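You operate a simulated robot arm through the tools that you are given. There is no shell and no other tool. Be economical: measure what you need, move in short steps, check, and stop when the job is done.

You are at the controls of a simulated robot arm. One attempt, no reset.

## Task
Snap the stud flush on the grey buckle ladder and put it back.
Fine: in the snap tool, tray in before the lever; leave the tray out.

It is judged by the outcome, as a careful person would: the job done as asked, and still so three seconds after it is handed in. It fails if anything else is knocked over, pushed out of place, dropped, spilled or broken.

## Robot
A 6-joint arm with a two-finger parallel gripper, fixed in place. Base frame: the origin is at the foot of the arm, x ahead of it, y to its left, z up; the work surface is at about z = 0. Units: m, degrees, N and s.
With the tool pointing down near the work surface it reaches from about 0.12 to 0.5 m from the base axis. Its first joint turns from -72.0 to 72.0 degrees. Payload 0.65 kg.
The TCP is the grasp point between the finger pads, 0.025 m short of the fingertips. In the tool frame z runs along the fingers and y along their closing line. The gripper opens to 0.076 m. The fingers are 0.018 m wide and 0.01 m thick; the gripper's body (0.036 by 0.078 m) begins 0.045 m behind the TCP.
Orientation is told as [roll, pitch, yaw] about the base's x, y, z axes, in that order, counted from this pose: with the fingers straight down and closing along the base's y, the tool's x points along the base's -x, its y along +y and its z along -z.

## Interface
- The arm moves only by the tool jog_arm. Its argument "targets" is a list of rows, each an object of numbers (a shift or turn left out is 0, a gripper value left out holds the last): "dx", "dy", "dz": the shift along the tool's x, y, z in m; "rx", "ry", "rz": the turn, a rotation vector about the tool's x, y, z in degrees; "grip": the opening in per cent of the stroke, from 0 (shut) to 100 (fully open). In form: [{"dx": .., "dy": .., "dz": .., "rx": .., "ry": .., "rz": .., "grip": ..}, ...]. A call has 1 to 20 rows; each row shifts and turns the commanded pose from where the row before left it, along the tool's axes as they then stand. Each row takes 0.2 s and may step no farther than 0.05 m and 8.6 degrees from the row before; otherwise, or with a gripper value out of range, the whole call is refused. Where a pose cannot be reached the arm comes as near as it can. A force on the tool above 40 N (or 10 N above the force at the start of the call, whichever is more), or a blocked arm, ends the call early, and 0.2 s more pass. Each finger travels about 0.108 m/s and halts on what it meets, pressing with about 42 N; the grip force reading is that of the motor and also rises with nothing between the fingers. The clock runs only during rows and for 0.2 s after the last one: add rows that do not move to give the fingers time. It gives the time, the measured TCP pose, the force on the tool (base axes), the opening and the grip force at its end, in the units of the frame above (readings bear some noise), with the torque about the TCP (base axes, N m) and any sound that the robot's microphone picked up.
- Cameras (640 x 400 px; columns grow to the right, rows downward): "scene" is fixed at [0.0591, 0.2708, 0.4166]; the picture's right is [-0.77, -0.64, 0.00], its down [-0.28, 0.34, -0.90] and it looks along [0.57, -0.69, -0.44] (base axes); focal length 214 px, centre (320, 200). "wrist" rides on the gripper at [0.058, 0.011, -0.081] in the tool frame; the picture's right is [-0.18, 0.98, 0.00], its down [-0.75, -0.14, -0.64] and it looks along [-0.63, -0.12, 0.77] (tool axes); focal length 243 px, centre (320, 200). There is no depth. A picture from a camera that has moved, and an enlarged one, comes with that camera's place and axes in the base frame and with its lens.
- camera(camera): a new picture of that camera. It takes no simulated time.
- zoom(camera, box): a new picture of the part [left, top, right, bottom] of that camera's present view, enlarged. It takes no simulated time.
- hand_in(): hands the job in; it is judged then, once.

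Go step by step. Nothing tells you positions but the pictures and the camera data: compare them with the known pose of the tool, close in by small moves and look again before you grip or let go. The budget is 120 turns and 76 pictures, counting those below and the enlarged ones. Unless the task says otherwise, let go and move clear before handing in, and close with one line.

The tools are called after "Emit:" as name(argument=value, ...) on one line, values as JSON. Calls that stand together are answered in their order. jog_arm: Moves the arm, as the interface text tells. Its arguments: {"type":"object","properties":{"targets":{"type":"array","items":{"type":"object","properties":{"dx":{"type":"number"},"dy":{"type":"number"},"dz":{"type":"number"},"rx":{"type":"number"},"ry":{"type":"number"},"rz":{"type":"number"},"grip":{"type":"number"}}}}},"required":["targets"]} The other tools are called the same way: camera (camera) takes a picture; zoom (camera, box) takes an enlarged picture of a part of a camera's view; hand_in () hands the job in.

At the start:

```text
clock: 0.0
ee_pos: [0.2393, 0.029, 0.3993]
ee_rot: [-0.1, -0.1, -0.2]
ft_force: [0.2, -0.2, 1.0]
wrist_torque: [-0.02, 0.0, 0.0]
width: 0.0758
finger_force: 0.1
```

scene: 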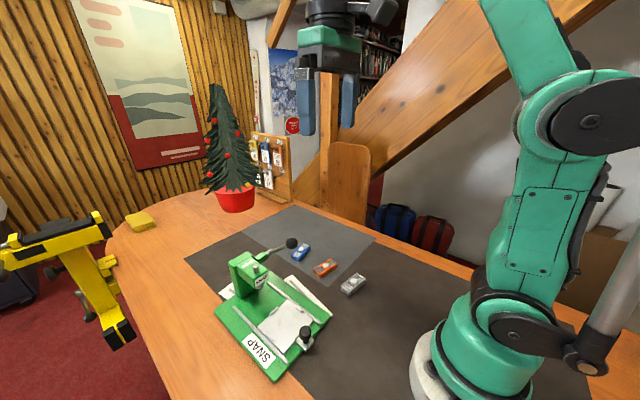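
wrist: 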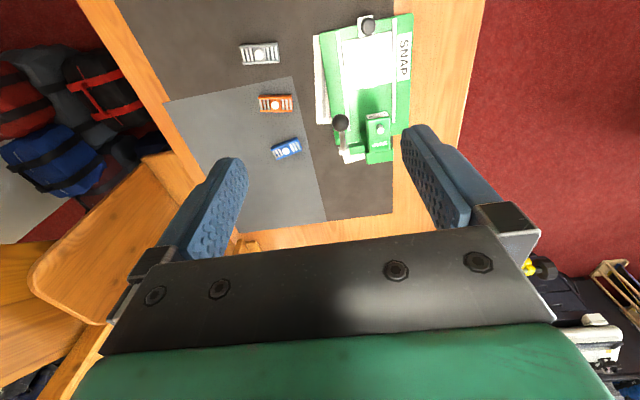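

I see a green SNAP tool with a sliding tray and a lever, and three buckles: blue, orange and grey. I'll look closer before moving.

Emit:
zoom(camera="scene", box=[200, 220, 380, 390])

Emit:
zoom(camera="wrist", box=[220, 0, 440, 180])

```text
2.35 times, centred on (290, 305) of scene
camera zoom: at [0.0591, 0.2708, 0.4166], right [-0.77, -0.64, 0.0], down [-0.28, 0.34, -0.9], along [0.57, -0.69, -0.44], focal length 505 px, centre (391, -47)
```

zoom: 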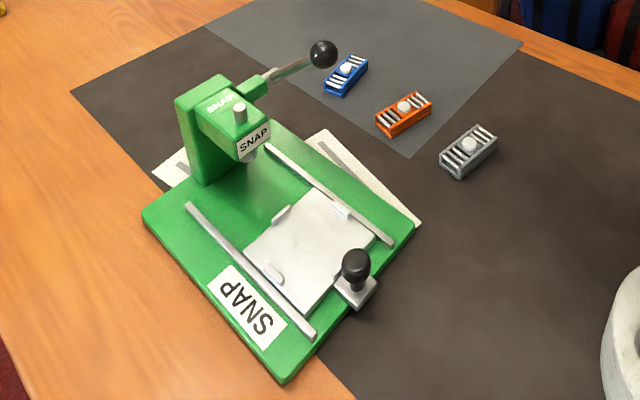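

```text
2.22 times, centred on (330, 90) of wrist
camera zoom: at [0.1801, 0.041, 0.4794], right [0.19, 0.98, 0.0], down [0.75, -0.14, 0.65], along [0.63, -0.12, -0.76], focal length 539 px, centre (298, 444)
```

zoom: 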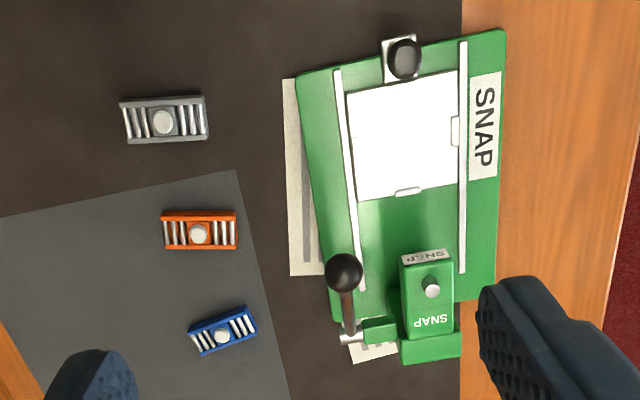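

The tray is currently out (toward the base), with the press head at the far end. I'll take the wrist camera back and lower for better measurements.

Emit:
jog_arm(targets=[{"dx": 0.035, "dy": 0.01, "dz": 0.03}, {"dx": 0.035, "dy": 0.01, "dz": 0.03}, {"dz": 0.04}, {"dz": 0.02}, {}])

Emit:
camera(camera="wrist")

Emit:
zoom(camera="wrist", box=[280, 0, 460, 113])

```text
clock: 1.2
ee_pos: [0.1687, 0.051, 0.2782]
ee_rot: [-0.2, -0.1, -0.1]
ft_force: [-0.5, -0.7, -0.4]
wrist_torque: [-0.04, 0.0, 0.01]
width: 0.0758
finger_force: 0.0
```

```text
71 pictures are left
camera wrist: at [0.109, 0.0619, 0.3592], right [0.19, 0.98, 0.0], down [0.75, -0.14, 0.65], along [0.63, -0.12, -0.76], focal length 243 px, centre (320, 200)
```

wrist: 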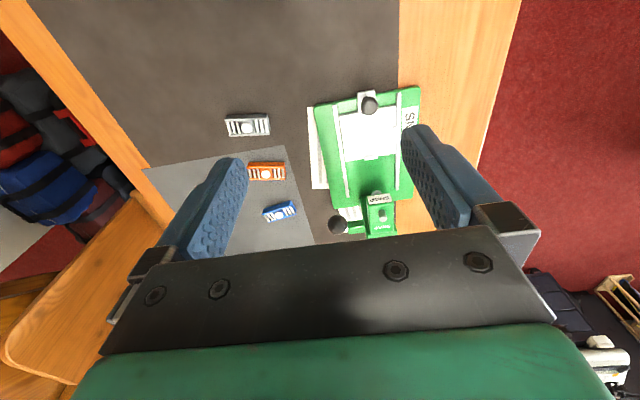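

```text
3.54 times, centred on (370, 56) of wrist
camera zoom: at [0.109, 0.0619, 0.3592], right [0.19, 0.98, 0.0], down [0.75, -0.14, 0.65], along [0.63, -0.12, -0.76], focal length 859 px, centre (143, 708)
```

zoom: 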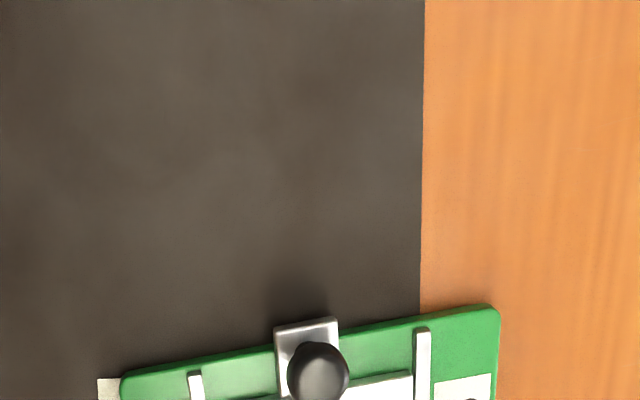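

Emit:
zoom(camera="wrist", box=[300, 80, 440, 168])

Emit:
zoom(camera="wrist", box=[210, 90, 310, 152])

Emit:
zoom(camera="scene", box=[215, 225, 315, 287])

Emit:
zoom(camera="scene", box=[245, 270, 375, 350])

```text
4.55 times, centred on (370, 124) of wrist
camera zoom: at [0.109, 0.0619, 0.3592], right [0.19, 0.98, 0.0], down [0.75, -0.14, 0.65], along [0.63, -0.12, -0.76], focal length 1103 px, centre (93, 546)
```

zoom: 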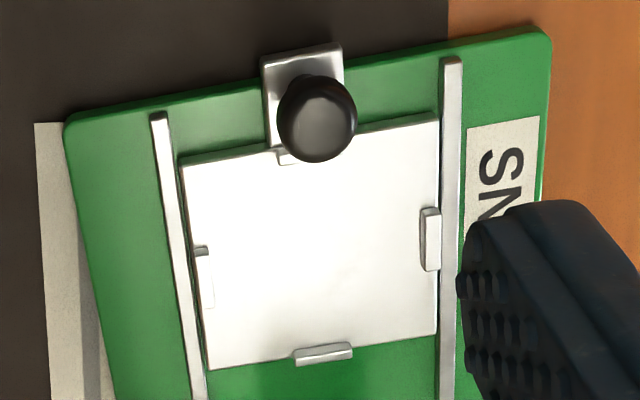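

```text
6.40 times, centred on (260, 121) of wrist
camera zoom: at [0.109, 0.0619, 0.3592], right [0.19, 0.98, 0.0], down [0.75, -0.14, 0.65], along [0.63, -0.12, -0.76], focal length 1553 px, centre (704, 706)
```

zoom: 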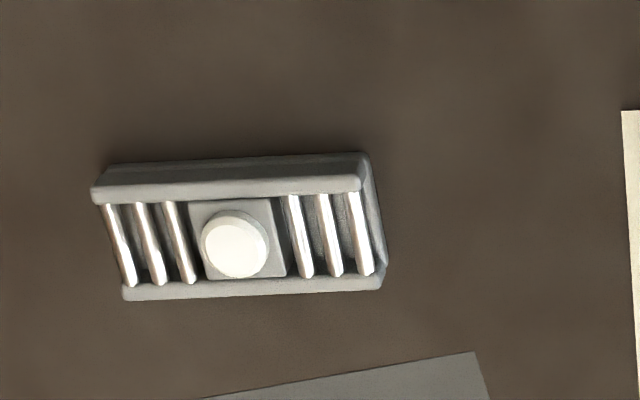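

```text
6.40 times, centred on (265, 256) of scene
camera zoom: at [0.0591, 0.2708, 0.4166], right [-0.77, -0.64, 0.0], down [-0.28, 0.34, -0.9], along [0.57, -0.69, -0.44], focal length 1373 px, centre (672, -158)
```

zoom: 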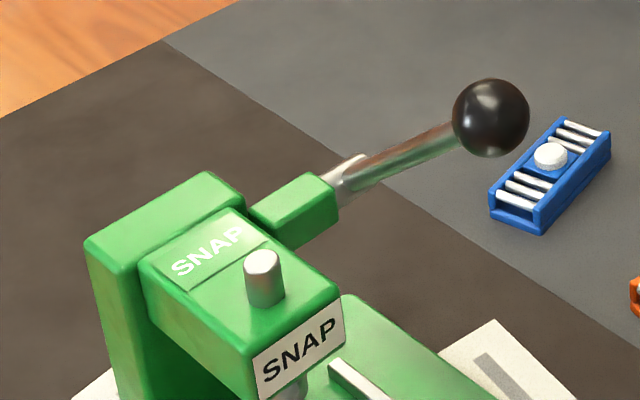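

```text
4.92 times, centred on (310, 310) of scene
camera zoom: at [0.0591, 0.2708, 0.4166], right [-0.77, -0.64, 0.0], down [-0.28, 0.34, -0.9], along [0.57, -0.69, -0.44], focal length 1056 px, centre (369, -342)
```

zoom: 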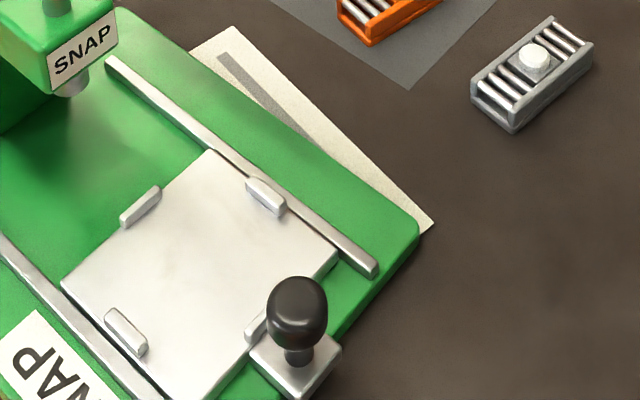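

The SNAP tool is square to the base axes. The tray centre is near (0.283, 0.104), the punch near (0.362, 0.104), the lever ball near (0.32, 0.043, 0.15), and the grey buckle near (0.234, -0.072) with its long side yawed about -9°. I'll go above the buckle and turn the gripper to straddle its width.

Emit:
jog_arm(targets=[{"dx": -0.0164, "dy": -0.0308, "dz": 0.03}, {"dx": -0.0164, "dy": -0.0308, "dz": 0.03}, {"dx": -0.0164, "dy": -0.0308, "dz": 0.03}, {"dx": -0.0164, "dy": -0.0308, "dz": 0.03}, {"rz": 8.25}, {"rz": 8.25}, {"rz": 8.25}, {"rz": 8.25}, {"rz": 8.25}, {"rz": 8.25}, {"rz": 8.25}, {"rz": 8.25}, {"rz": 8.25}, {"rz": 8.25}, {"rz": 8.25}, {"rz": 8.25}, {}, {}])

Emit:
camera(camera="wrist")

```text
clock: 5.0
ee_pos: [0.236, -0.0718, 0.1587]
ee_rot: [0.2, -0.1, -99.2]
ft_force: [0.0, -0.4, -0.3]
wrist_torque: [0.02, 0.01, -0.01]
width: 0.076
finger_force: 0.0
```

```text
65 pictures are left
camera wrist: at [0.2544, -0.0169, 0.2396], right [0.94, -0.34, 0.0], down [-0.26, -0.72, 0.64], along [-0.22, -0.61, -0.77], focal length 243 px, centre (320, 200)
```

wrist: 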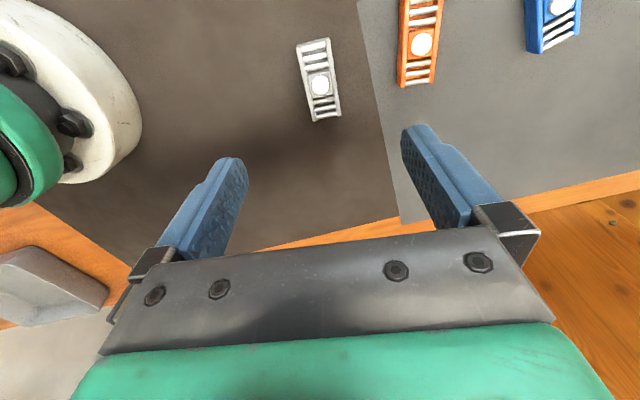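

The buckle sits almost straight below; small corrections, then lower partway with a narrower opening.

Emit:
jog_arm(targets=[{"dx": -0.0016, "dy": -0.002, "rz": 1.2, "grip": 66}, {"dz": 0.045}, {"dz": 0.04}, {}, {}])

Emit:
camera(camera="wrist")

Emit:
zoom(camera="scene", box=[290, 220, 420, 300])

```text
clock: 6.2
ee_pos: [0.2313, -0.0751, 0.0753]
ee_rot: [0.2, -0.1, -100.3]
ft_force: [-0.1, 0.2, 0.4]
wrist_torque: [-0.02, -0.01, 0.04]
width: 0.0503
finger_force: 0.0
```

```text
64 pictures are left
camera wrist: at [0.2514, -0.0201, 0.1558], right [0.93, -0.36, 0.0], down [-0.28, -0.71, 0.64], along [-0.23, -0.6, -0.77], focal length 243 px, centre (320, 200)
```

wrist: 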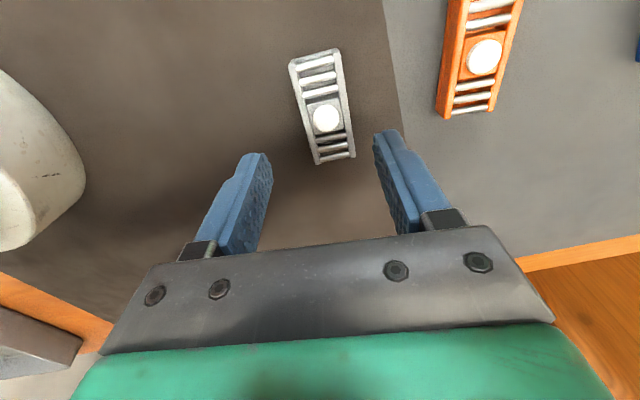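

```text
4.92 times, centred on (355, 260) of scene
camera zoom: at [0.0591, 0.2708, 0.4166], right [-0.77, -0.64, 0.0], down [-0.28, 0.34, -0.9], along [0.57, -0.69, -0.44], focal length 1056 px, centre (148, -95)
```

zoom: 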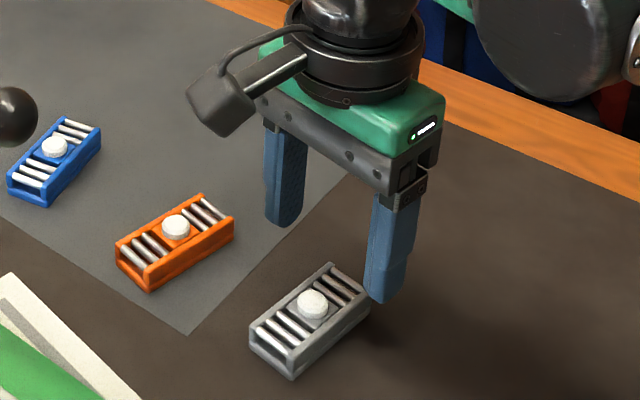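

The stud appears about 4 mm off along the closing line and 3 mm along the length. I'll correct that and lower further.

Emit:
jog_arm(targets=[{"dx": 0.003, "dy": 0.004}, {"dz": 0.022}, {}, {}])

Emit:
camera(camera="wrist")

```text
clock: 7.2
ee_pos: [0.2366, -0.0719, 0.0544]
ee_rot: [0.2, -0.1, -100.3]
ft_force: [0.7, -0.2, -0.7]
wrist_torque: [-0.03, 0.0, -0.01]
width: 0.0502
finger_force: 0.0
```

```text
62 pictures are left
camera wrist: at [0.2575, -0.0163, 0.1342], right [0.93, -0.36, 0.0], down [-0.28, -0.71, 0.64], along [-0.23, -0.6, -0.77], focal length 243 px, centre (320, 200)
```

wrist: 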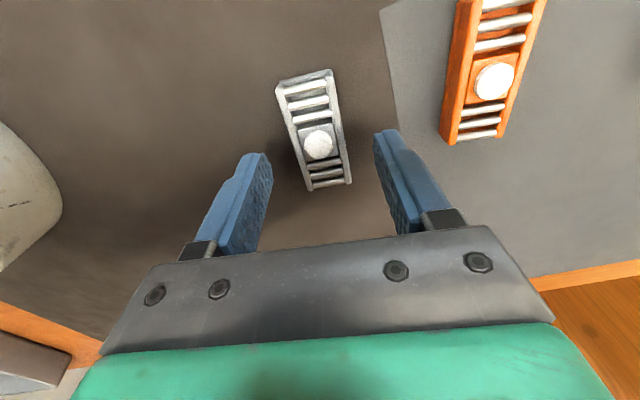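

Stud is centred between the fingers and aligned. Lowering to grasp height and closing.

Emit:
jog_arm(targets=[{"dx": -0.0005, "dz": 0.0125}, {"dz": 0.0125}, {"grip": 45}, {"grip": 36}, {"grip": 20}, {"grip": 20}, {}])

Emit:
camera(camera="wrist")

Emit:
zoom(camera="scene", box=[290, 220, 420, 300])

```text
clock: 8.8
ee_pos: [0.2378, -0.0735, 0.0278]
ee_rot: [0.2, -0.1, -100.4]
ft_force: [0.3, -0.3, -0.2]
wrist_torque: [0.0, 0.02, 0.02]
width: 0.027
finger_force: 41.4
```

```text
61 pictures are left
camera wrist: at [0.2583, -0.0175, 0.108], right [0.93, -0.36, 0.0], down [-0.28, -0.71, 0.64], along [-0.23, -0.6, -0.77], focal length 243 px, centre (320, 200)
```

wrist: 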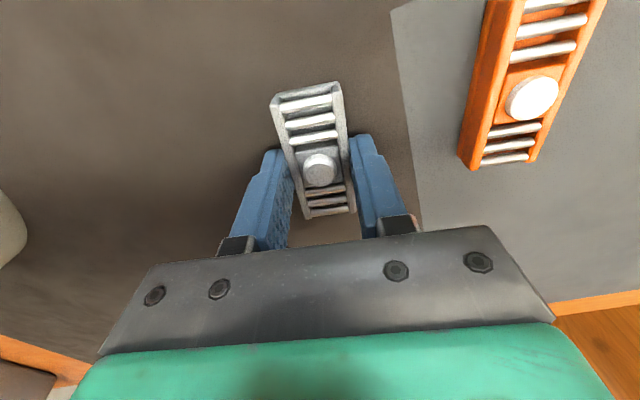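

```text
4.92 times, centred on (355, 260) of scene
camera zoom: at [0.0591, 0.2708, 0.4166], right [-0.77, -0.64, 0.0], down [-0.28, 0.34, -0.9], along [0.57, -0.69, -0.44], focal length 1056 px, centre (148, -95)
```

zoom: 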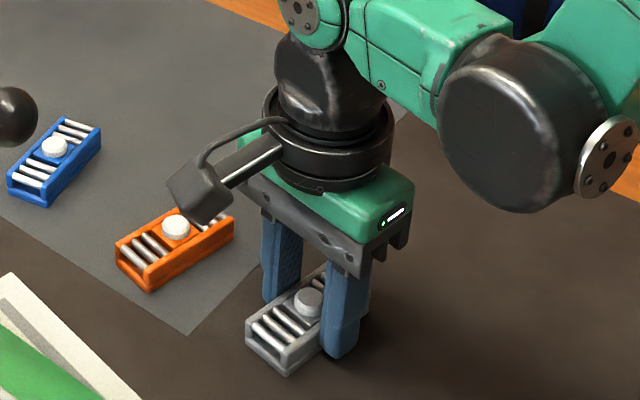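

The buckle is gripped (27 mm wide). I'll lift, square it up, and carry it low-x to a spot above the tray.

Emit:
jog_arm(targets=[{"dz": -0.02}, {"dz": -0.04}, {"dz": -0.04}, {"rz": -5.2}, {"rz": -5.2}, {"dx": 0.045}, {"dx": 0.045}, {"dx": 0.045}, {"dx": 0.0445}, {"dy": 0.023}, {"dy": 0.023}, {}, {}])

Emit:
camera(camera="wrist")

Emit:
zoom(camera="scene", box=[200, 200, 380, 390])

```text
clock: 11.6
ee_pos: [0.2794, 0.1062, 0.1276]
ee_rot: [0.0, -0.1, -89.8]
ft_force: [-0.3, -0.3, 0.4]
wrist_torque: [0.04, -0.01, -0.02]
width: 0.0268
finger_force: 41.9
```

```text
59 pictures are left
camera wrist: at [0.2909, 0.164, 0.2088], right [0.98, -0.18, 0.0], down [-0.14, -0.75, 0.64], along [-0.12, -0.63, -0.77], focal length 243 px, centre (320, 200)
```

wrist: 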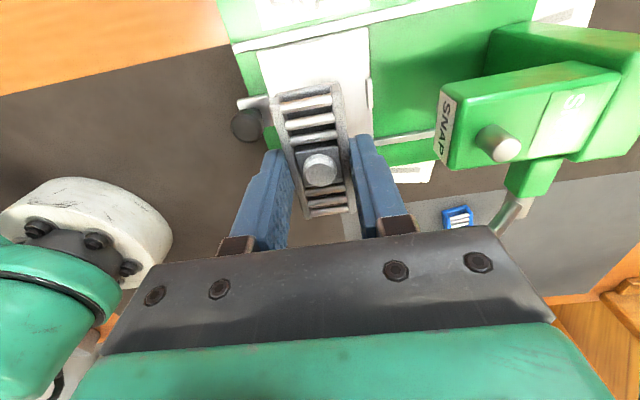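

```text
2.11 times, centred on (290, 295) of scene
camera zoom: at [0.0591, 0.2708, 0.4166], right [-0.77, -0.64, 0.0], down [-0.28, 0.34, -0.9], along [0.57, -0.69, -0.44], focal length 452 px, centre (383, 0)
```

zoom: 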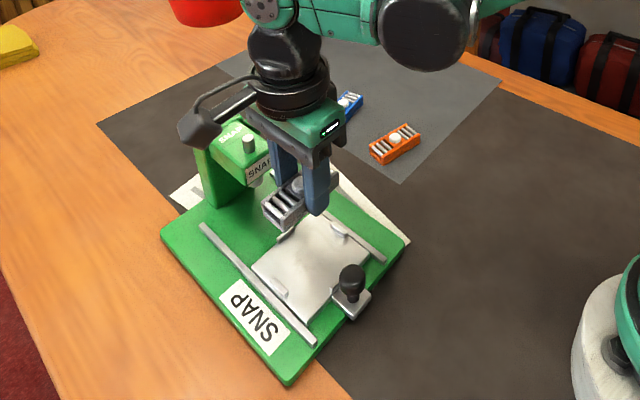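

Hovering above the tray. I'll lower closer and check the locators against the buckle.

Emit:
jog_arm(targets=[{"dz": 0.03, "dy": 0.002}, {"dz": 0.025}, {}, {}])

Emit:
zoom(camera="wrist", box=[200, 60, 440, 240])

Emit:
zoom(camera="scene", box=[240, 240, 350, 350])

```text
clock: 12.6
ee_pos: [0.2828, 0.1064, 0.0713]
ee_rot: [0.1, 0.0, -89.9]
ft_force: [-0.6, -0.4, -0.3]
wrist_torque: [0.01, 0.01, 0.03]
width: 0.027
finger_force: 41.8
```

```text
2.22 times, centred on (320, 150) of wrist
camera zoom: at [0.2933, 0.1633, 0.1523], right [0.98, -0.18, 0.0], down [-0.14, -0.75, 0.64], along [-0.12, -0.63, -0.77], focal length 539 px, centre (320, 311)
```

zoom: 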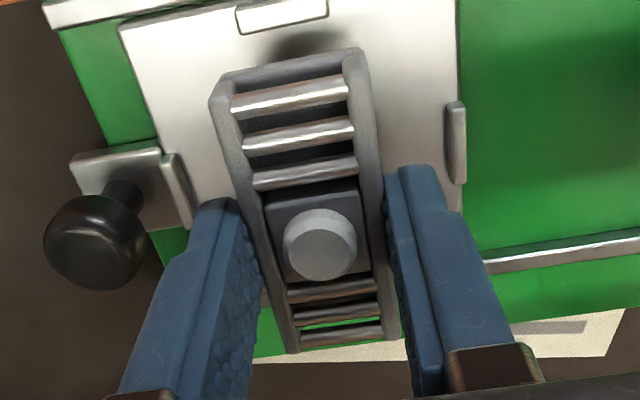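

```text
3.64 times, centred on (295, 295) of scene
camera zoom: at [0.0591, 0.2708, 0.4166], right [-0.77, -0.64, 0.0], down [-0.28, 0.34, -0.9], along [0.57, -0.69, -0.44], focal length 780 px, centre (411, -146)
```

zoom: 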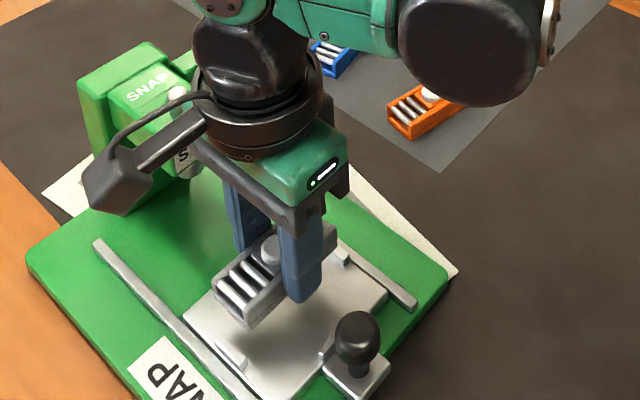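

Buckle is centred to within about 1 mm. I'll correct slightly and lower in small steps, watching the force.

Emit:
jog_arm(targets=[{"dx": -0.0008, "dy": -0.001, "dz": 0.015}, {"dz": 0.009}, {"dz": 0.002}, {}])

Emit:
zoom(camera="scene", box=[250, 260, 330, 340])

Emit:
zoom(camera="wrist", box=[200, 60, 440, 240])

```text
clock: 13.6
ee_pos: [0.2827, 0.1043, 0.0465]
ee_rot: [0.2, -0.1, -90.0]
ft_force: [0.2, -2.4, 33.5]
wrist_torque: [0.02, 0.07, 0.01]
width: 0.0271
finger_force: 42.1
```

```text
5.00 times, centred on (290, 300) of scene
camera zoom: at [0.0591, 0.2708, 0.4166], right [-0.77, -0.64, 0.0], down [-0.28, 0.34, -0.9], along [0.57, -0.69, -0.44], focal length 1072 px, centre (470, -300)
```

zoom: 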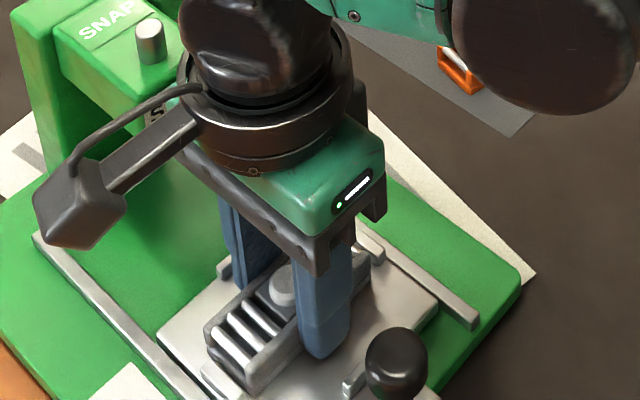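

```text
2.22 times, centred on (320, 150) of wrist
camera zoom: at [0.2939, 0.1629, 0.1276], right [0.98, -0.18, 0.0], down [-0.14, -0.75, 0.64], along [-0.12, -0.63, -0.77], focal length 539 px, centre (320, 311)
```

zoom: 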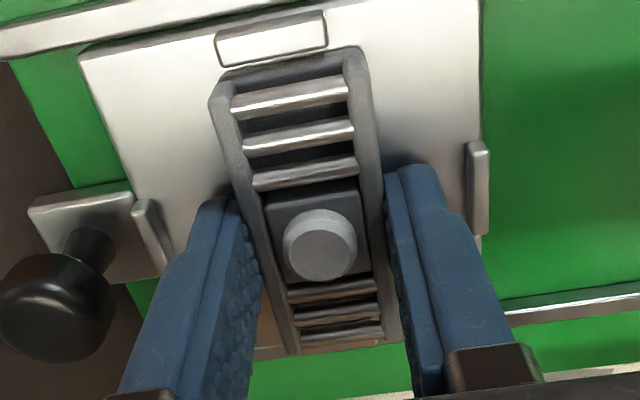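

There's 33 N of contact at z = 0.0465; I need to check whether the buckle is on the tray floor or on a locator lip.

Emit:
zoom(camera="scene", box=[260, 310, 300, 350])

Emit:
zoom(camera="wrist", box=[270, 60, 370, 120])

```text
10.00 times, centred on (280, 330) of scene
camera zoom: at [0.0591, 0.2708, 0.4166], right [-0.77, -0.64, 0.0], down [-0.28, 0.34, -0.9], along [0.57, -0.69, -0.44], focal length 2145 px, centre (720, -1100)
```

zoom: 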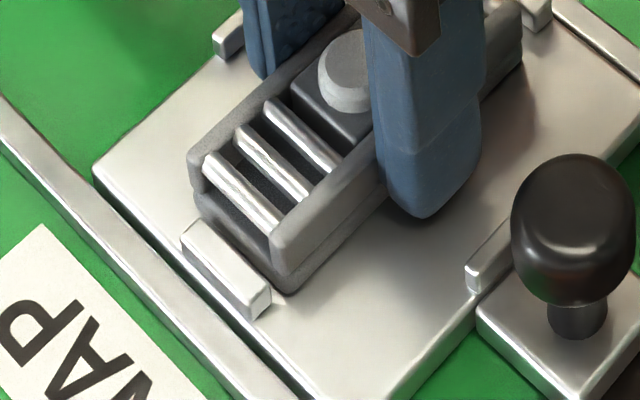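

```text
6.40 times, centred on (320, 90) of wrist
camera zoom: at [0.2939, 0.1629, 0.1276], right [0.98, -0.18, 0.0], down [-0.14, -0.75, 0.64], along [-0.12, -0.63, -0.77], focal length 1553 px, centre (320, 904)
```

zoom: 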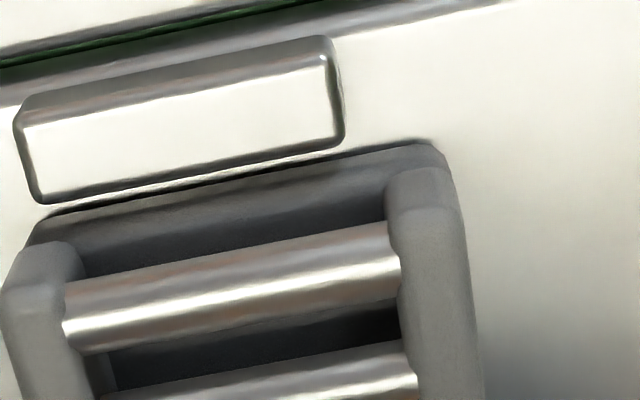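

The buckle is flat on the tray beside the lip, but about 2.5 mm too far toward +x. I'll lift slightly, shift, set it down and inspect the other end.

Emit:
jog_arm(targets=[{"dz": -0.004}, {"dy": -0.0025}, {"dz": 0.0025}, {}])

Emit:
zoom(camera="scene", box=[275, 290, 315, 330])

Emit:
zoom(camera="wrist", box=[220, 60, 420, 185])

```text
clock: 14.6
ee_pos: [0.2817, 0.1044, 0.0476]
ee_rot: [0.1, -0.1, -89.9]
ft_force: [-0.8, -0.9, -0.4]
wrist_torque: [0.01, 0.02, -0.01]
width: 0.027
finger_force: 41.5
```

```text
10.00 times, centred on (295, 310) of scene
camera zoom: at [0.0591, 0.2708, 0.4166], right [-0.77, -0.64, 0.0], down [-0.28, 0.34, -0.9], along [0.57, -0.69, -0.44], focal length 2145 px, centre (570, -900)
```

zoom: 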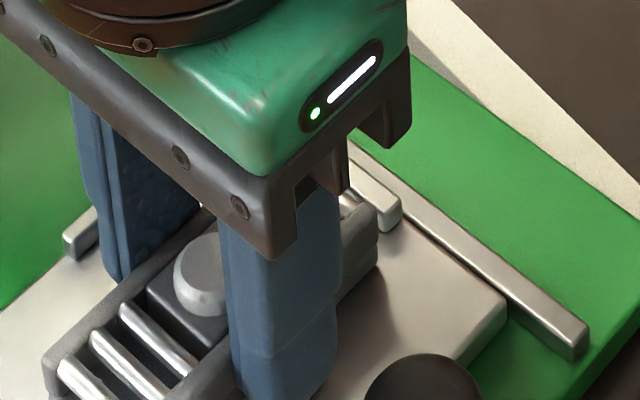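

```text
3.20 times, centred on (320, 122) of wrist
camera zoom: at [0.2922, 0.1629, 0.1281], right [0.98, -0.18, 0.0], down [-0.14, -0.75, 0.64], along [-0.12, -0.63, -0.77], focal length 776 px, centre (320, 448)
```

zoom: 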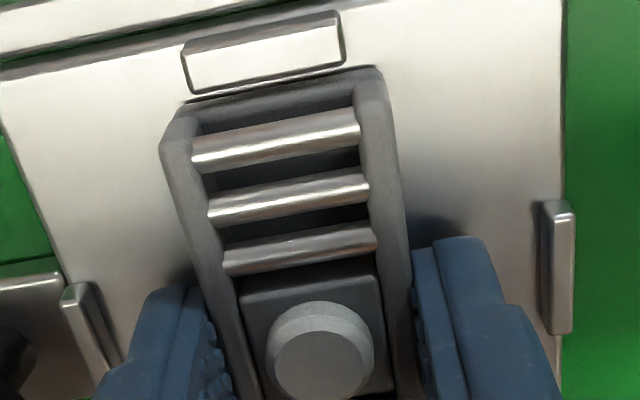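

Still about 1.2 mm to go in x. Shift, touch down, then verify.

Emit:
jog_arm(targets=[{"dy": -0.0013}, {"dz": 0.0012}, {}])

Emit:
zoom(camera="wrist", box=[220, 60, 420, 185])

```text
clock: 15.4
ee_pos: [0.2808, 0.1045, 0.0452]
ee_rot: [0.1, -0.1, -89.9]
ft_force: [0.7, -2.8, 33.8]
wrist_torque: [-0.07, 0.02, -0.04]
width: 0.027
finger_force: 41.9
```

```text
3.20 times, centred on (320, 122) of wrist
camera zoom: at [0.291, 0.1634, 0.1265], right [0.98, -0.18, 0.0], down [-0.14, -0.75, 0.64], along [-0.12, -0.63, -0.77], focal length 776 px, centre (320, 448)
```

zoom: 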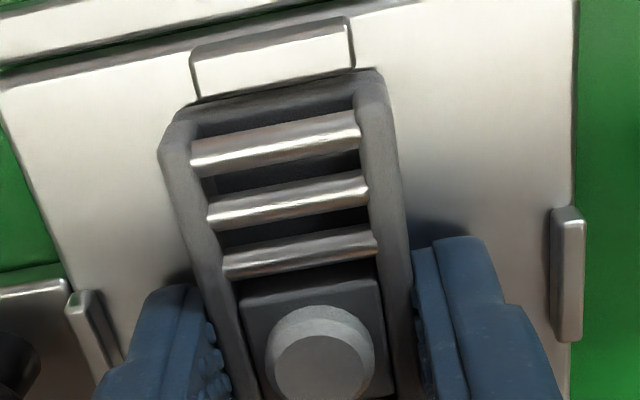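

Centred now. Release with a small opening and rise clear.

Emit:
jog_arm(targets=[{"dz": -0.0008}, {"grip": 47}, {"grip": 47}, {"dz": -0.01}, {"dz": -0.04}, {"dz": -0.04}, {"dz": -0.02, "dy": -0.03}, {}])

Emit:
zoom(camera="wrist", box=[200, 20, 440, 170])

Emit:
zoom(camera="scene", box=[230, 265, 330, 345])

```text
clock: 17.2
ee_pos: [0.2519, 0.1041, 0.1583]
ee_rot: [0.2, -0.1, -89.9]
ft_force: [0.3, 0.3, 0.2]
wrist_torque: [0.02, 0.02, 0.03]
width: 0.0355
finger_force: 0.0
```

```text
2.67 times, centred on (320, 95) of wrist
camera zoom: at [0.2623, 0.1628, 0.2387], right [0.98, -0.18, 0.0], down [-0.14, -0.75, 0.64], along [-0.12, -0.63, -0.77], focal length 647 px, centre (320, 480)
```

zoom: 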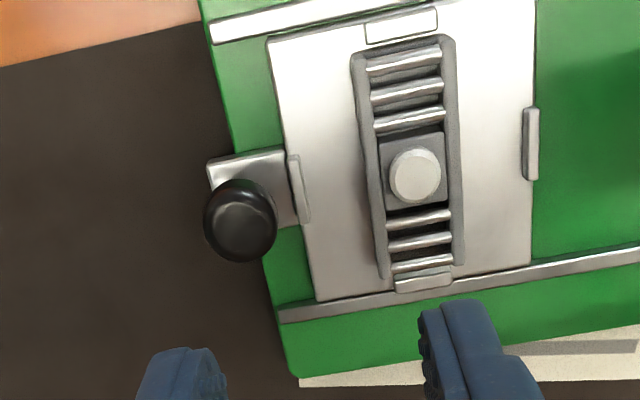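

```text
5.00 times, centred on (280, 305) of scene
camera zoom: at [0.0591, 0.2708, 0.4166], right [-0.77, -0.64, 0.0], down [-0.28, 0.34, -0.9], along [0.57, -0.69, -0.44], focal length 1072 px, centre (520, -325)
```

zoom: 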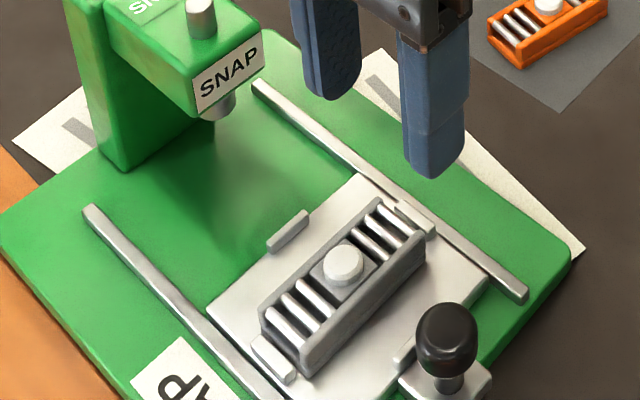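

The buckle fits snugly between the locators with the stud up. Next I'll square the gripper, tilt it 20° so its body stays away from the press and ball, and hover over the knob near (0.227, 0.105, 0.043).

Emit:
jog_arm(targets=[{"dy": -0.028, "grip": 70}, {"rz": -8.2}, {"rz": -8.2}, {"rz": -8.2}, {"rz": -8.2}, {"rz": -8.2}, {"rz": -8.2}, {"rz": -8.2}, {"rz": -8.2}, {"rz": -8.2}, {"rz": -8.2}, {"rz": -8.0}, {"ry": -6.7}, {"ry": -6.7}, {"ry": -6.6}, {}, {}])

Emit:
camera(camera="wrist")

```text
clock: 20.8
ee_pos: [0.2217, 0.1055, 0.1565]
ee_rot: [-0.1, -20.2, 0.1]
ft_force: [0.2, -0.4, 0.9]
wrist_torque: [-0.02, -0.01, 0.02]
width: 0.0535
finger_force: 0.2
```

```text
46 pictures are left
camera wrist: at [0.1392, 0.116, 0.2122], right [0.17, 0.98, 0.06], down [0.48, -0.14, 0.86], along [0.86, -0.12, -0.5], focal length 243 px, centre (320, 200)
```

wrist: 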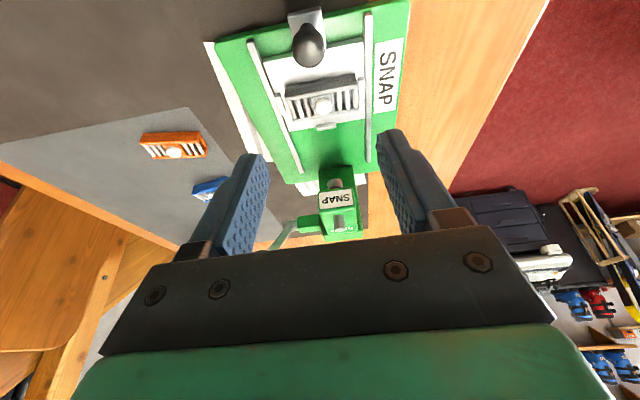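

Lower toward the knob and check again.

Emit:
jog_arm(targets=[{"dx": 0.011, "dz": 0.033}, {"dx": 0.011, "dz": 0.033}, {}, {}])

Emit:
camera(camera="wrist")

Emit:
zoom(camera="scene", box=[240, 260, 360, 380])

```text
clock: 21.8
ee_pos: [0.2258, 0.1065, 0.0857]
ee_rot: [-0.1, -20.1, 0.1]
ft_force: [0.4, 0.3, -0.7]
wrist_torque: [0.03, -0.01, -0.01]
width: 0.0531
finger_force: 0.0
```

```text
45 pictures are left
camera wrist: at [0.143, 0.1177, 0.1407], right [0.17, 0.98, 0.06], down [0.49, -0.14, 0.86], along [0.86, -0.12, -0.5], focal length 243 px, centre (320, 200)
```

wrist: 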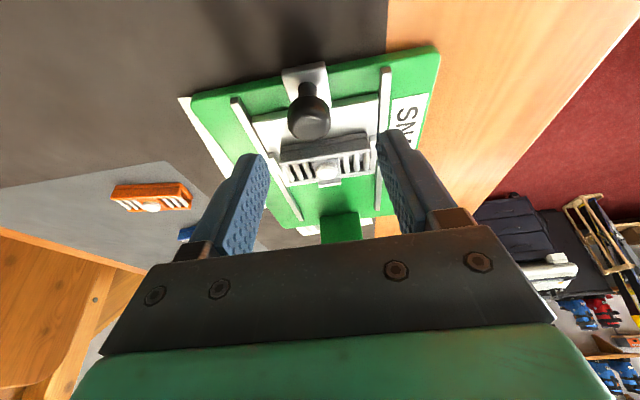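

```text
3.33 times, centred on (300, 320) of scene
camera zoom: at [0.0591, 0.2708, 0.4166], right [-0.77, -0.64, 0.0], down [-0.28, 0.34, -0.9], along [0.57, -0.69, -0.44], focal length 715 px, centre (387, -200)
```

zoom: 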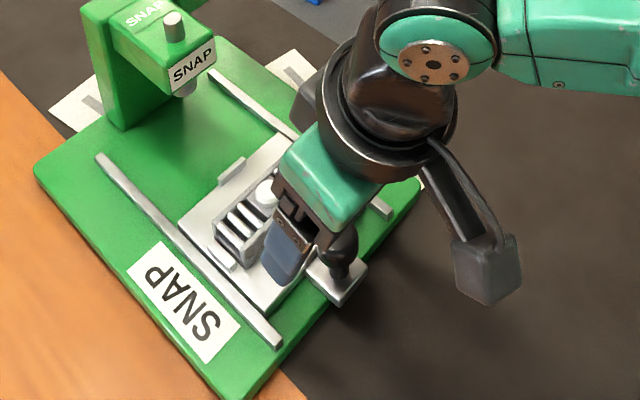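

Knob is about 4 mm toward -y of the gripper. Correct and descend around it.

Emit:
jog_arm(targets=[{"dy": -0.004, "dx": 0.0015}, {"dx": 0.006, "dz": 0.016}, {"dx": 0.0055, "dz": 0.015}, {}, {}])

Emit:
camera(camera="wrist")

Emit:
zoom(camera="scene", box=[270, 300, 350, 370])

```text
clock: 23.0
ee_pos: [0.2224, 0.1029, 0.0534]
ee_rot: [-0.1, -20.1, 0.2]
ft_force: [0.0, -0.2, -0.4]
wrist_torque: [-0.01, 0.02, 0.0]
width: 0.0531
finger_force: 0.0
```

```text
43 pictures are left
camera wrist: at [0.1405, 0.1133, 0.1089], right [0.17, 0.98, 0.06], down [0.49, -0.14, 0.86], along [0.86, -0.12, -0.5], focal length 243 px, centre (320, 200)
```

wrist: 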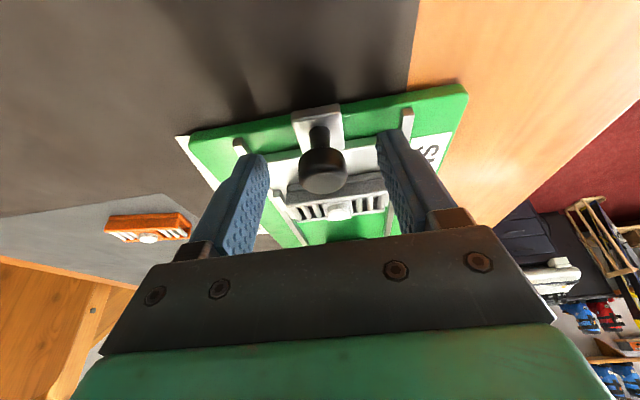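

```text
5.71 times, centred on (310, 335) of scene
camera zoom: at [0.0591, 0.2708, 0.4166], right [-0.77, -0.64, 0.0], down [-0.28, 0.34, -0.9], along [0.57, -0.69, -0.44], focal length 1226 px, centre (377, -571)
```

zoom: 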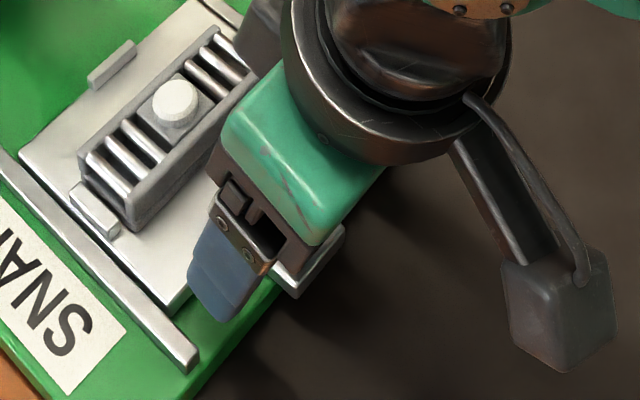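

Knob is between the pads, nearly centred. Closing on it.

Emit:
jog_arm(targets=[{"dy": 0.0015}, {"grip": 45}, {"grip": 30}, {"grip": 15}, {"grip": 15}, {}])

Emit:
camera(camera="wrist")

```text
clock: 24.4
ee_pos: [0.2228, 0.103, 0.053]
ee_rot: [-0.2, -20.1, 0.1]
ft_force: [0.0, 4.5, -0.3]
wrist_torque: [0.07, 0.03, 0.04]
width: 0.0212
finger_force: 38.1
```

```text
41 pictures are left
camera wrist: at [0.1403, 0.1142, 0.1088], right [0.17, 0.98, 0.06], down [0.49, -0.14, 0.86], along [0.86, -0.12, -0.5], focal length 243 px, centre (320, 200)
```

wrist: 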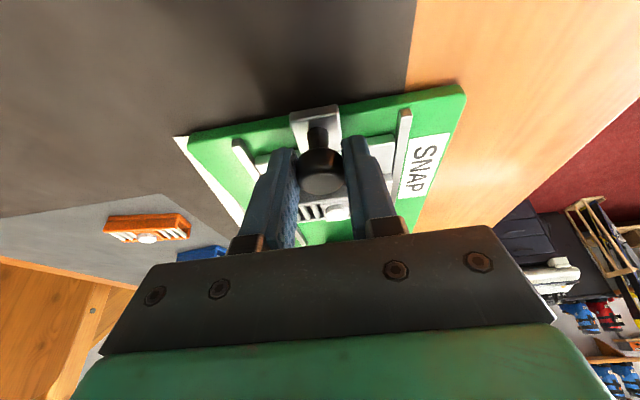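

Gripped the knob. Sliding the tray in slowly.

Emit:
jog_arm(targets=[{"dx": -0.0028, "dz": 0.001}, {"dx": -0.0056, "dz": 0.002}, {"dx": -0.0075, "dz": 0.0027}, {"dx": -0.0075, "dz": 0.0027}, {"dx": -0.0075, "dz": 0.0027}, {"dx": -0.0075, "dz": 0.0027}, {"dx": -0.0075, "dz": 0.0027}, {"dx": -0.0056, "dz": 0.002}, {}])

Emit:
zoom(camera="scene", box=[210, 230, 350, 370])

```text
clock: 26.4
ee_pos: [0.2779, 0.1018, 0.0531]
ee_rot: [-0.1, -20.3, 0.1]
ft_force: [-0.8, 8.1, 0.4]
wrist_torque: [0.18, -0.34, 0.14]
width: 0.0212
finger_force: 38.1
```

```text
2.86 times, centred on (280, 300) of scene
camera zoom: at [0.0592, 0.2708, 0.4166], right [-0.77, -0.64, 0.0], down [-0.28, 0.34, -0.9], along [0.57, -0.69, -0.44], focal length 613 px, centre (434, -86)
```

zoom: 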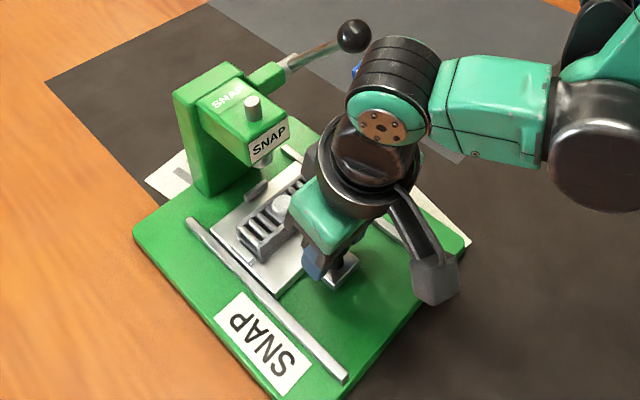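

Sliding smoothly. Easing off the sideways force and continuing to the end stop in small steps.

Emit:
jog_arm(targets=[{"dy": 0.001, "dx": -0.0028, "dz": 0.001}, {"dx": -0.0047, "dz": 0.0017}, {"dx": -0.0047, "dz": 0.0017}, {"dx": -0.0047, "dz": 0.0017}, {"dx": -0.0028, "dz": 0.001}, {}])

Emit:
zoom(camera="scene", box=[220, 240, 320, 320])

```text
clock: 27.8
ee_pos: [0.2972, 0.1032, 0.0538]
ee_rot: [-0.2, -20.0, 0.1]
ft_force: [-16.0, -13.2, 0.2]
wrist_torque: [-0.19, 0.17, -0.04]
width: 0.0212
finger_force: 38.8
```

```text
5.00 times, centred on (270, 280) of scene
camera zoom: at [0.0591, 0.2708, 0.4166], right [-0.77, -0.64, 0.0], down [-0.28, 0.34, -0.9], along [0.57, -0.69, -0.44], focal length 1072 px, centre (570, -200)
```

zoom: 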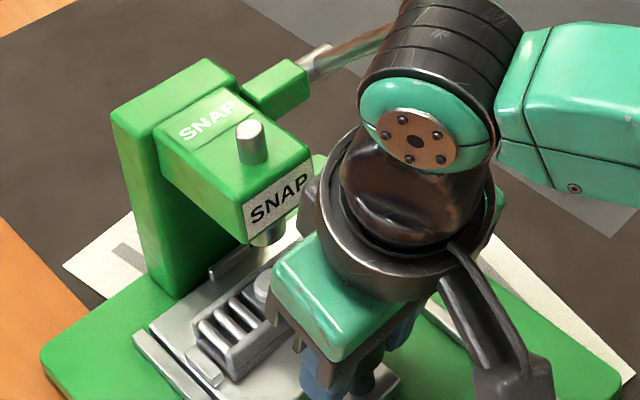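

Resistance is rising (16 N); either the stop or a detent. Pushing on gently a few millimetres.

Emit:
jog_arm(targets=[{"dy": -0.0006, "dx": -0.0019, "dz": 0.0007}, {"dx": -0.0019, "dz": 0.0007}, {}])

```text
clock: 28.6
ee_pos: [0.3013, 0.104, 0.0541]
ee_rot: [-0.1, -19.8, 0.1]
ft_force: [-28.6, -0.9, -0.6]
wrist_torque: [-0.01, 0.62, -0.02]
width: 0.0213
finger_force: 37.7
```

Emit:
zoom(camera="scene", box=[235, 265, 295, 325])

Emit:
camera(camera="wrist")

```text
6.67 times, centred on (265, 295) of scene
camera zoom: at [0.0591, 0.2708, 0.4166], right [-0.77, -0.64, 0.0], down [-0.28, 0.34, -0.9], along [0.57, -0.69, -0.44], focal length 1430 px, centre (687, -433)
```

zoom: 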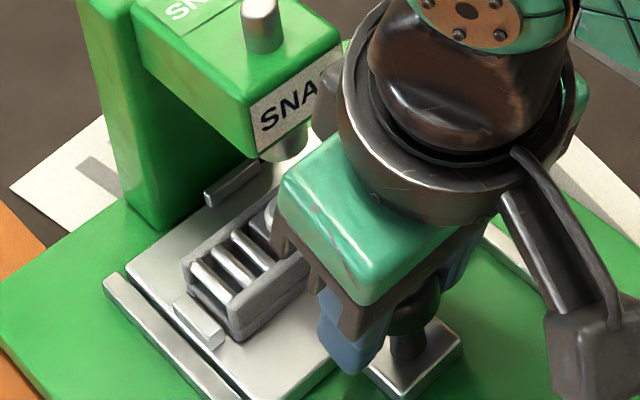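

```text
37 pictures are left
camera wrist: at [0.2192, 0.1146, 0.1094], right [0.17, 0.98, 0.06], down [0.49, -0.14, 0.86], along [0.86, -0.12, -0.5], focal length 243 px, centre (320, 200)
```

wrist: 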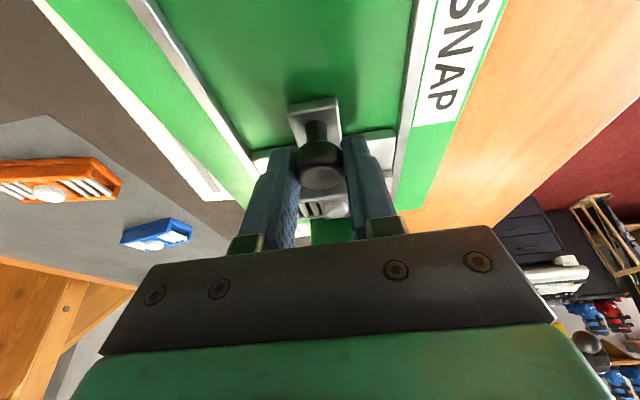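

Resistance suggests the end stop. I'll release and back away to verify stud-under-punch alignment.

Emit:
jog_arm(targets=[{"grip": 40}, {"grip": 60}, {"grip": 60}, {"dz": -0.02}, {"dz": -0.04}, {"dz": -0.04}, {"dx": 0.03}, {"dx": 0.03}, {}])

Emit:
zoom(camera="scene", box=[220, 230, 320, 330])

Emit:
camera(camera="wrist")

```text
clock: 30.6
ee_pos: [0.2103, 0.1037, 0.1244]
ee_rot: [-0.1, -20.0, 0.0]
ft_force: [-0.1, -0.7, 0.4]
wrist_torque: [0.02, 0.04, 0.0]
width: 0.0457
finger_force: 0.0
```

```text
4.00 times, centred on (270, 280) of scene
camera zoom: at [0.0591, 0.2708, 0.4166], right [-0.77, -0.64, 0.0], down [-0.28, 0.34, -0.9], along [0.57, -0.69, -0.44], focal length 858 px, centre (520, -120)
```

zoom: 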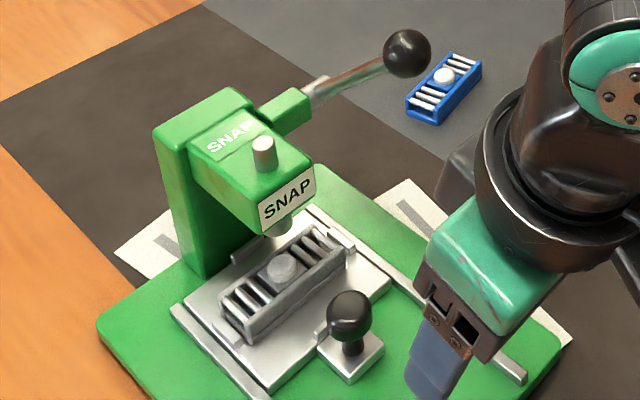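

```text
35 pictures are left
camera wrist: at [0.1273, 0.114, 0.1815], right [0.17, 0.98, 0.06], down [0.49, -0.14, 0.86], along [0.86, -0.12, -0.5], focal length 243 px, centre (320, 200)
```

wrist: 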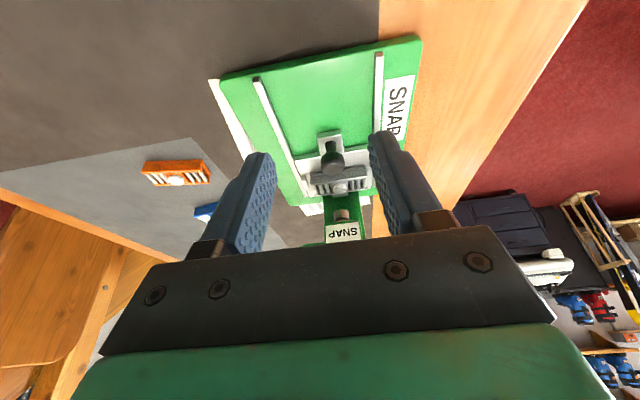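

Emit:
zoom(camera="scene", box=[245, 275, 285, 305])

Emit:
zoom(camera="wrist", box=[290, 120, 390, 250])

```text
13.33 times, centred on (265, 290) of scene
camera zoom: at [0.0591, 0.2708, 0.4166], right [-0.77, -0.64, 0.0], down [-0.28, 0.34, -0.9], along [0.57, -0.69, -0.44], focal length 2860 px, centre (1053, -1000)
```

zoom: 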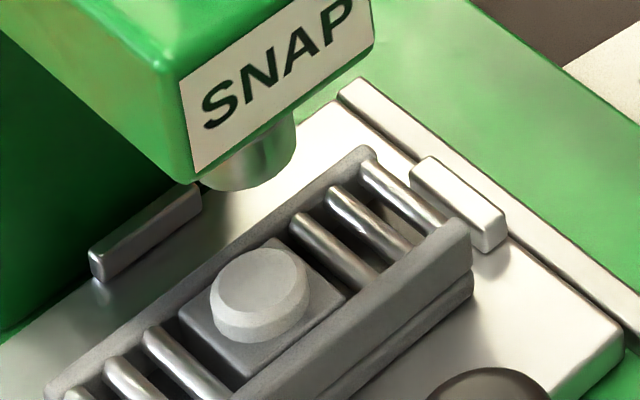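

```text
3.08 times, centred on (340, 185) of wrist
camera zoom: at [0.1273, 0.114, 0.1815], right [0.17, 0.98, 0.06], down [0.49, -0.14, 0.86], along [0.86, -0.12, -0.5], focal length 746 px, centre (258, 246)
```

zoom: 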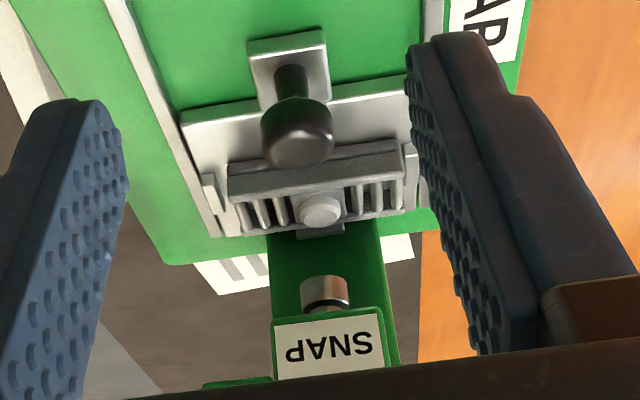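

The tray is fully in with the stud under the punch as best I can measure. Now I'll straighten the tool, close the fingers and hover near the lever ball to locate it.

Emit:
jog_arm(targets=[{"ry": 6.7, "grip": 30}, {"ry": 6.7, "grip": 0}, {"ry": 6.7}, {"dz": -0.045}, {"dz": -0.045}, {"dz": -0.02, "dy": -0.03}, {"dy": -0.03, "dx": -0.02}, {"dx": -0.03}, {}, {}])

Emit:
camera(camera="wrist")

```text
clock: 32.8
ee_pos: [0.261, 0.0432, 0.2365]
ee_rot: [-0.1, -0.1, 0.1]
ft_force: [0.5, -0.8, 0.5]
wrist_torque: [0.03, -0.02, -0.01]
width: 0.0001
finger_force: 23.6
```

```text
32 pictures are left
camera wrist: at [0.2028, 0.0538, 0.3167], right [0.18, 0.98, 0.0], down [0.75, -0.14, 0.64], along [0.63, -0.12, -0.77], focal length 243 px, centre (320, 200)
```

wrist: 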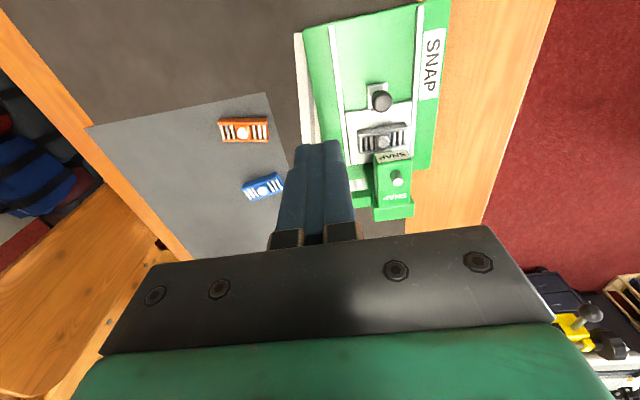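

Emit:
jog_arm(targets=[{"grip": 70}, {"grip": 70}, {"grip": 70}])

Emit:
zoom(camera="wrist", box=[230, 80, 430, 240])

```text
clock: 33.6
ee_pos: [0.2623, 0.0418, 0.2348]
ee_rot: [-0.2, 0.1, 0.0]
ft_force: [0.6, 0.2, 0.3]
wrist_torque: [0.02, 0.04, -0.02]
width: 0.0533
finger_force: 0.1
```

```text
2.50 times, centred on (330, 160) of wrist
camera zoom: at [0.2027, 0.0539, 0.3167], right [0.18, 0.98, 0.0], down [0.75, -0.14, 0.64], along [0.63, -0.12, -0.77], focal length 606 px, centre (295, 300)
```

zoom: 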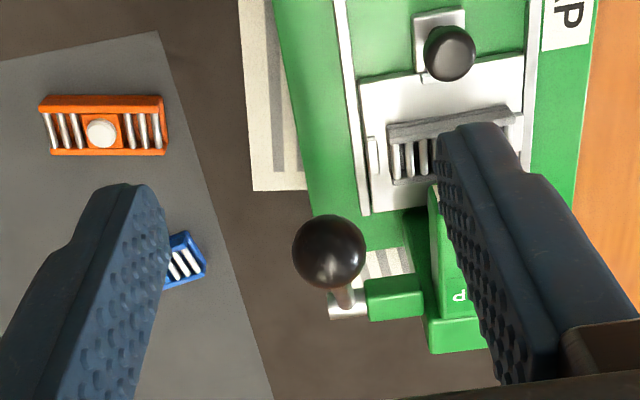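

Ball centre is at about (0.3195, 0.0435, 0.152), pivot near (0.40, 0.08). I'll close the fingers and touch the ball from above.

Emit:
jog_arm(targets=[{"grip": 0}, {}, {}, {"dx": -0.028}, {"dx": -0.028, "dz": 0.005}, {"dz": 0.02}, {}])

Emit:
zoom(camera="scene", box=[230, 200, 350, 290])

```text
clock: 35.2
ee_pos: [0.3179, 0.042, 0.2125]
ee_rot: [-0.1, -0.1, 0.1]
ft_force: [-0.3, -0.6, 1.3]
wrist_torque: [-0.05, -0.02, 0.03]
width: 0.0
finger_force: 23.5
```

```text
4.44 times, centred on (290, 245) of scene
camera zoom: at [0.0591, 0.2708, 0.4166], right [-0.77, -0.64, 0.0], down [-0.28, 0.34, -0.9], along [0.57, -0.69, -0.44], focal length 953 px, centre (453, 0)
```

zoom: 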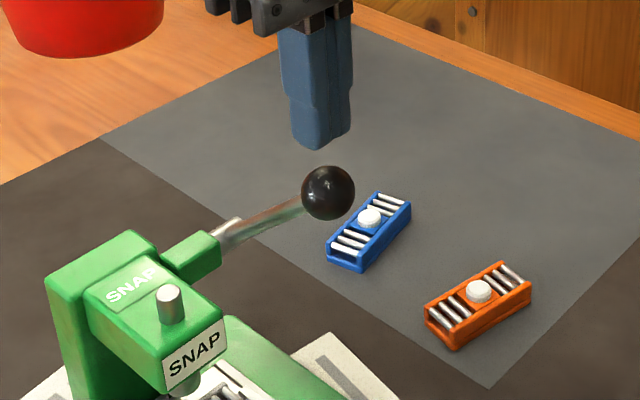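

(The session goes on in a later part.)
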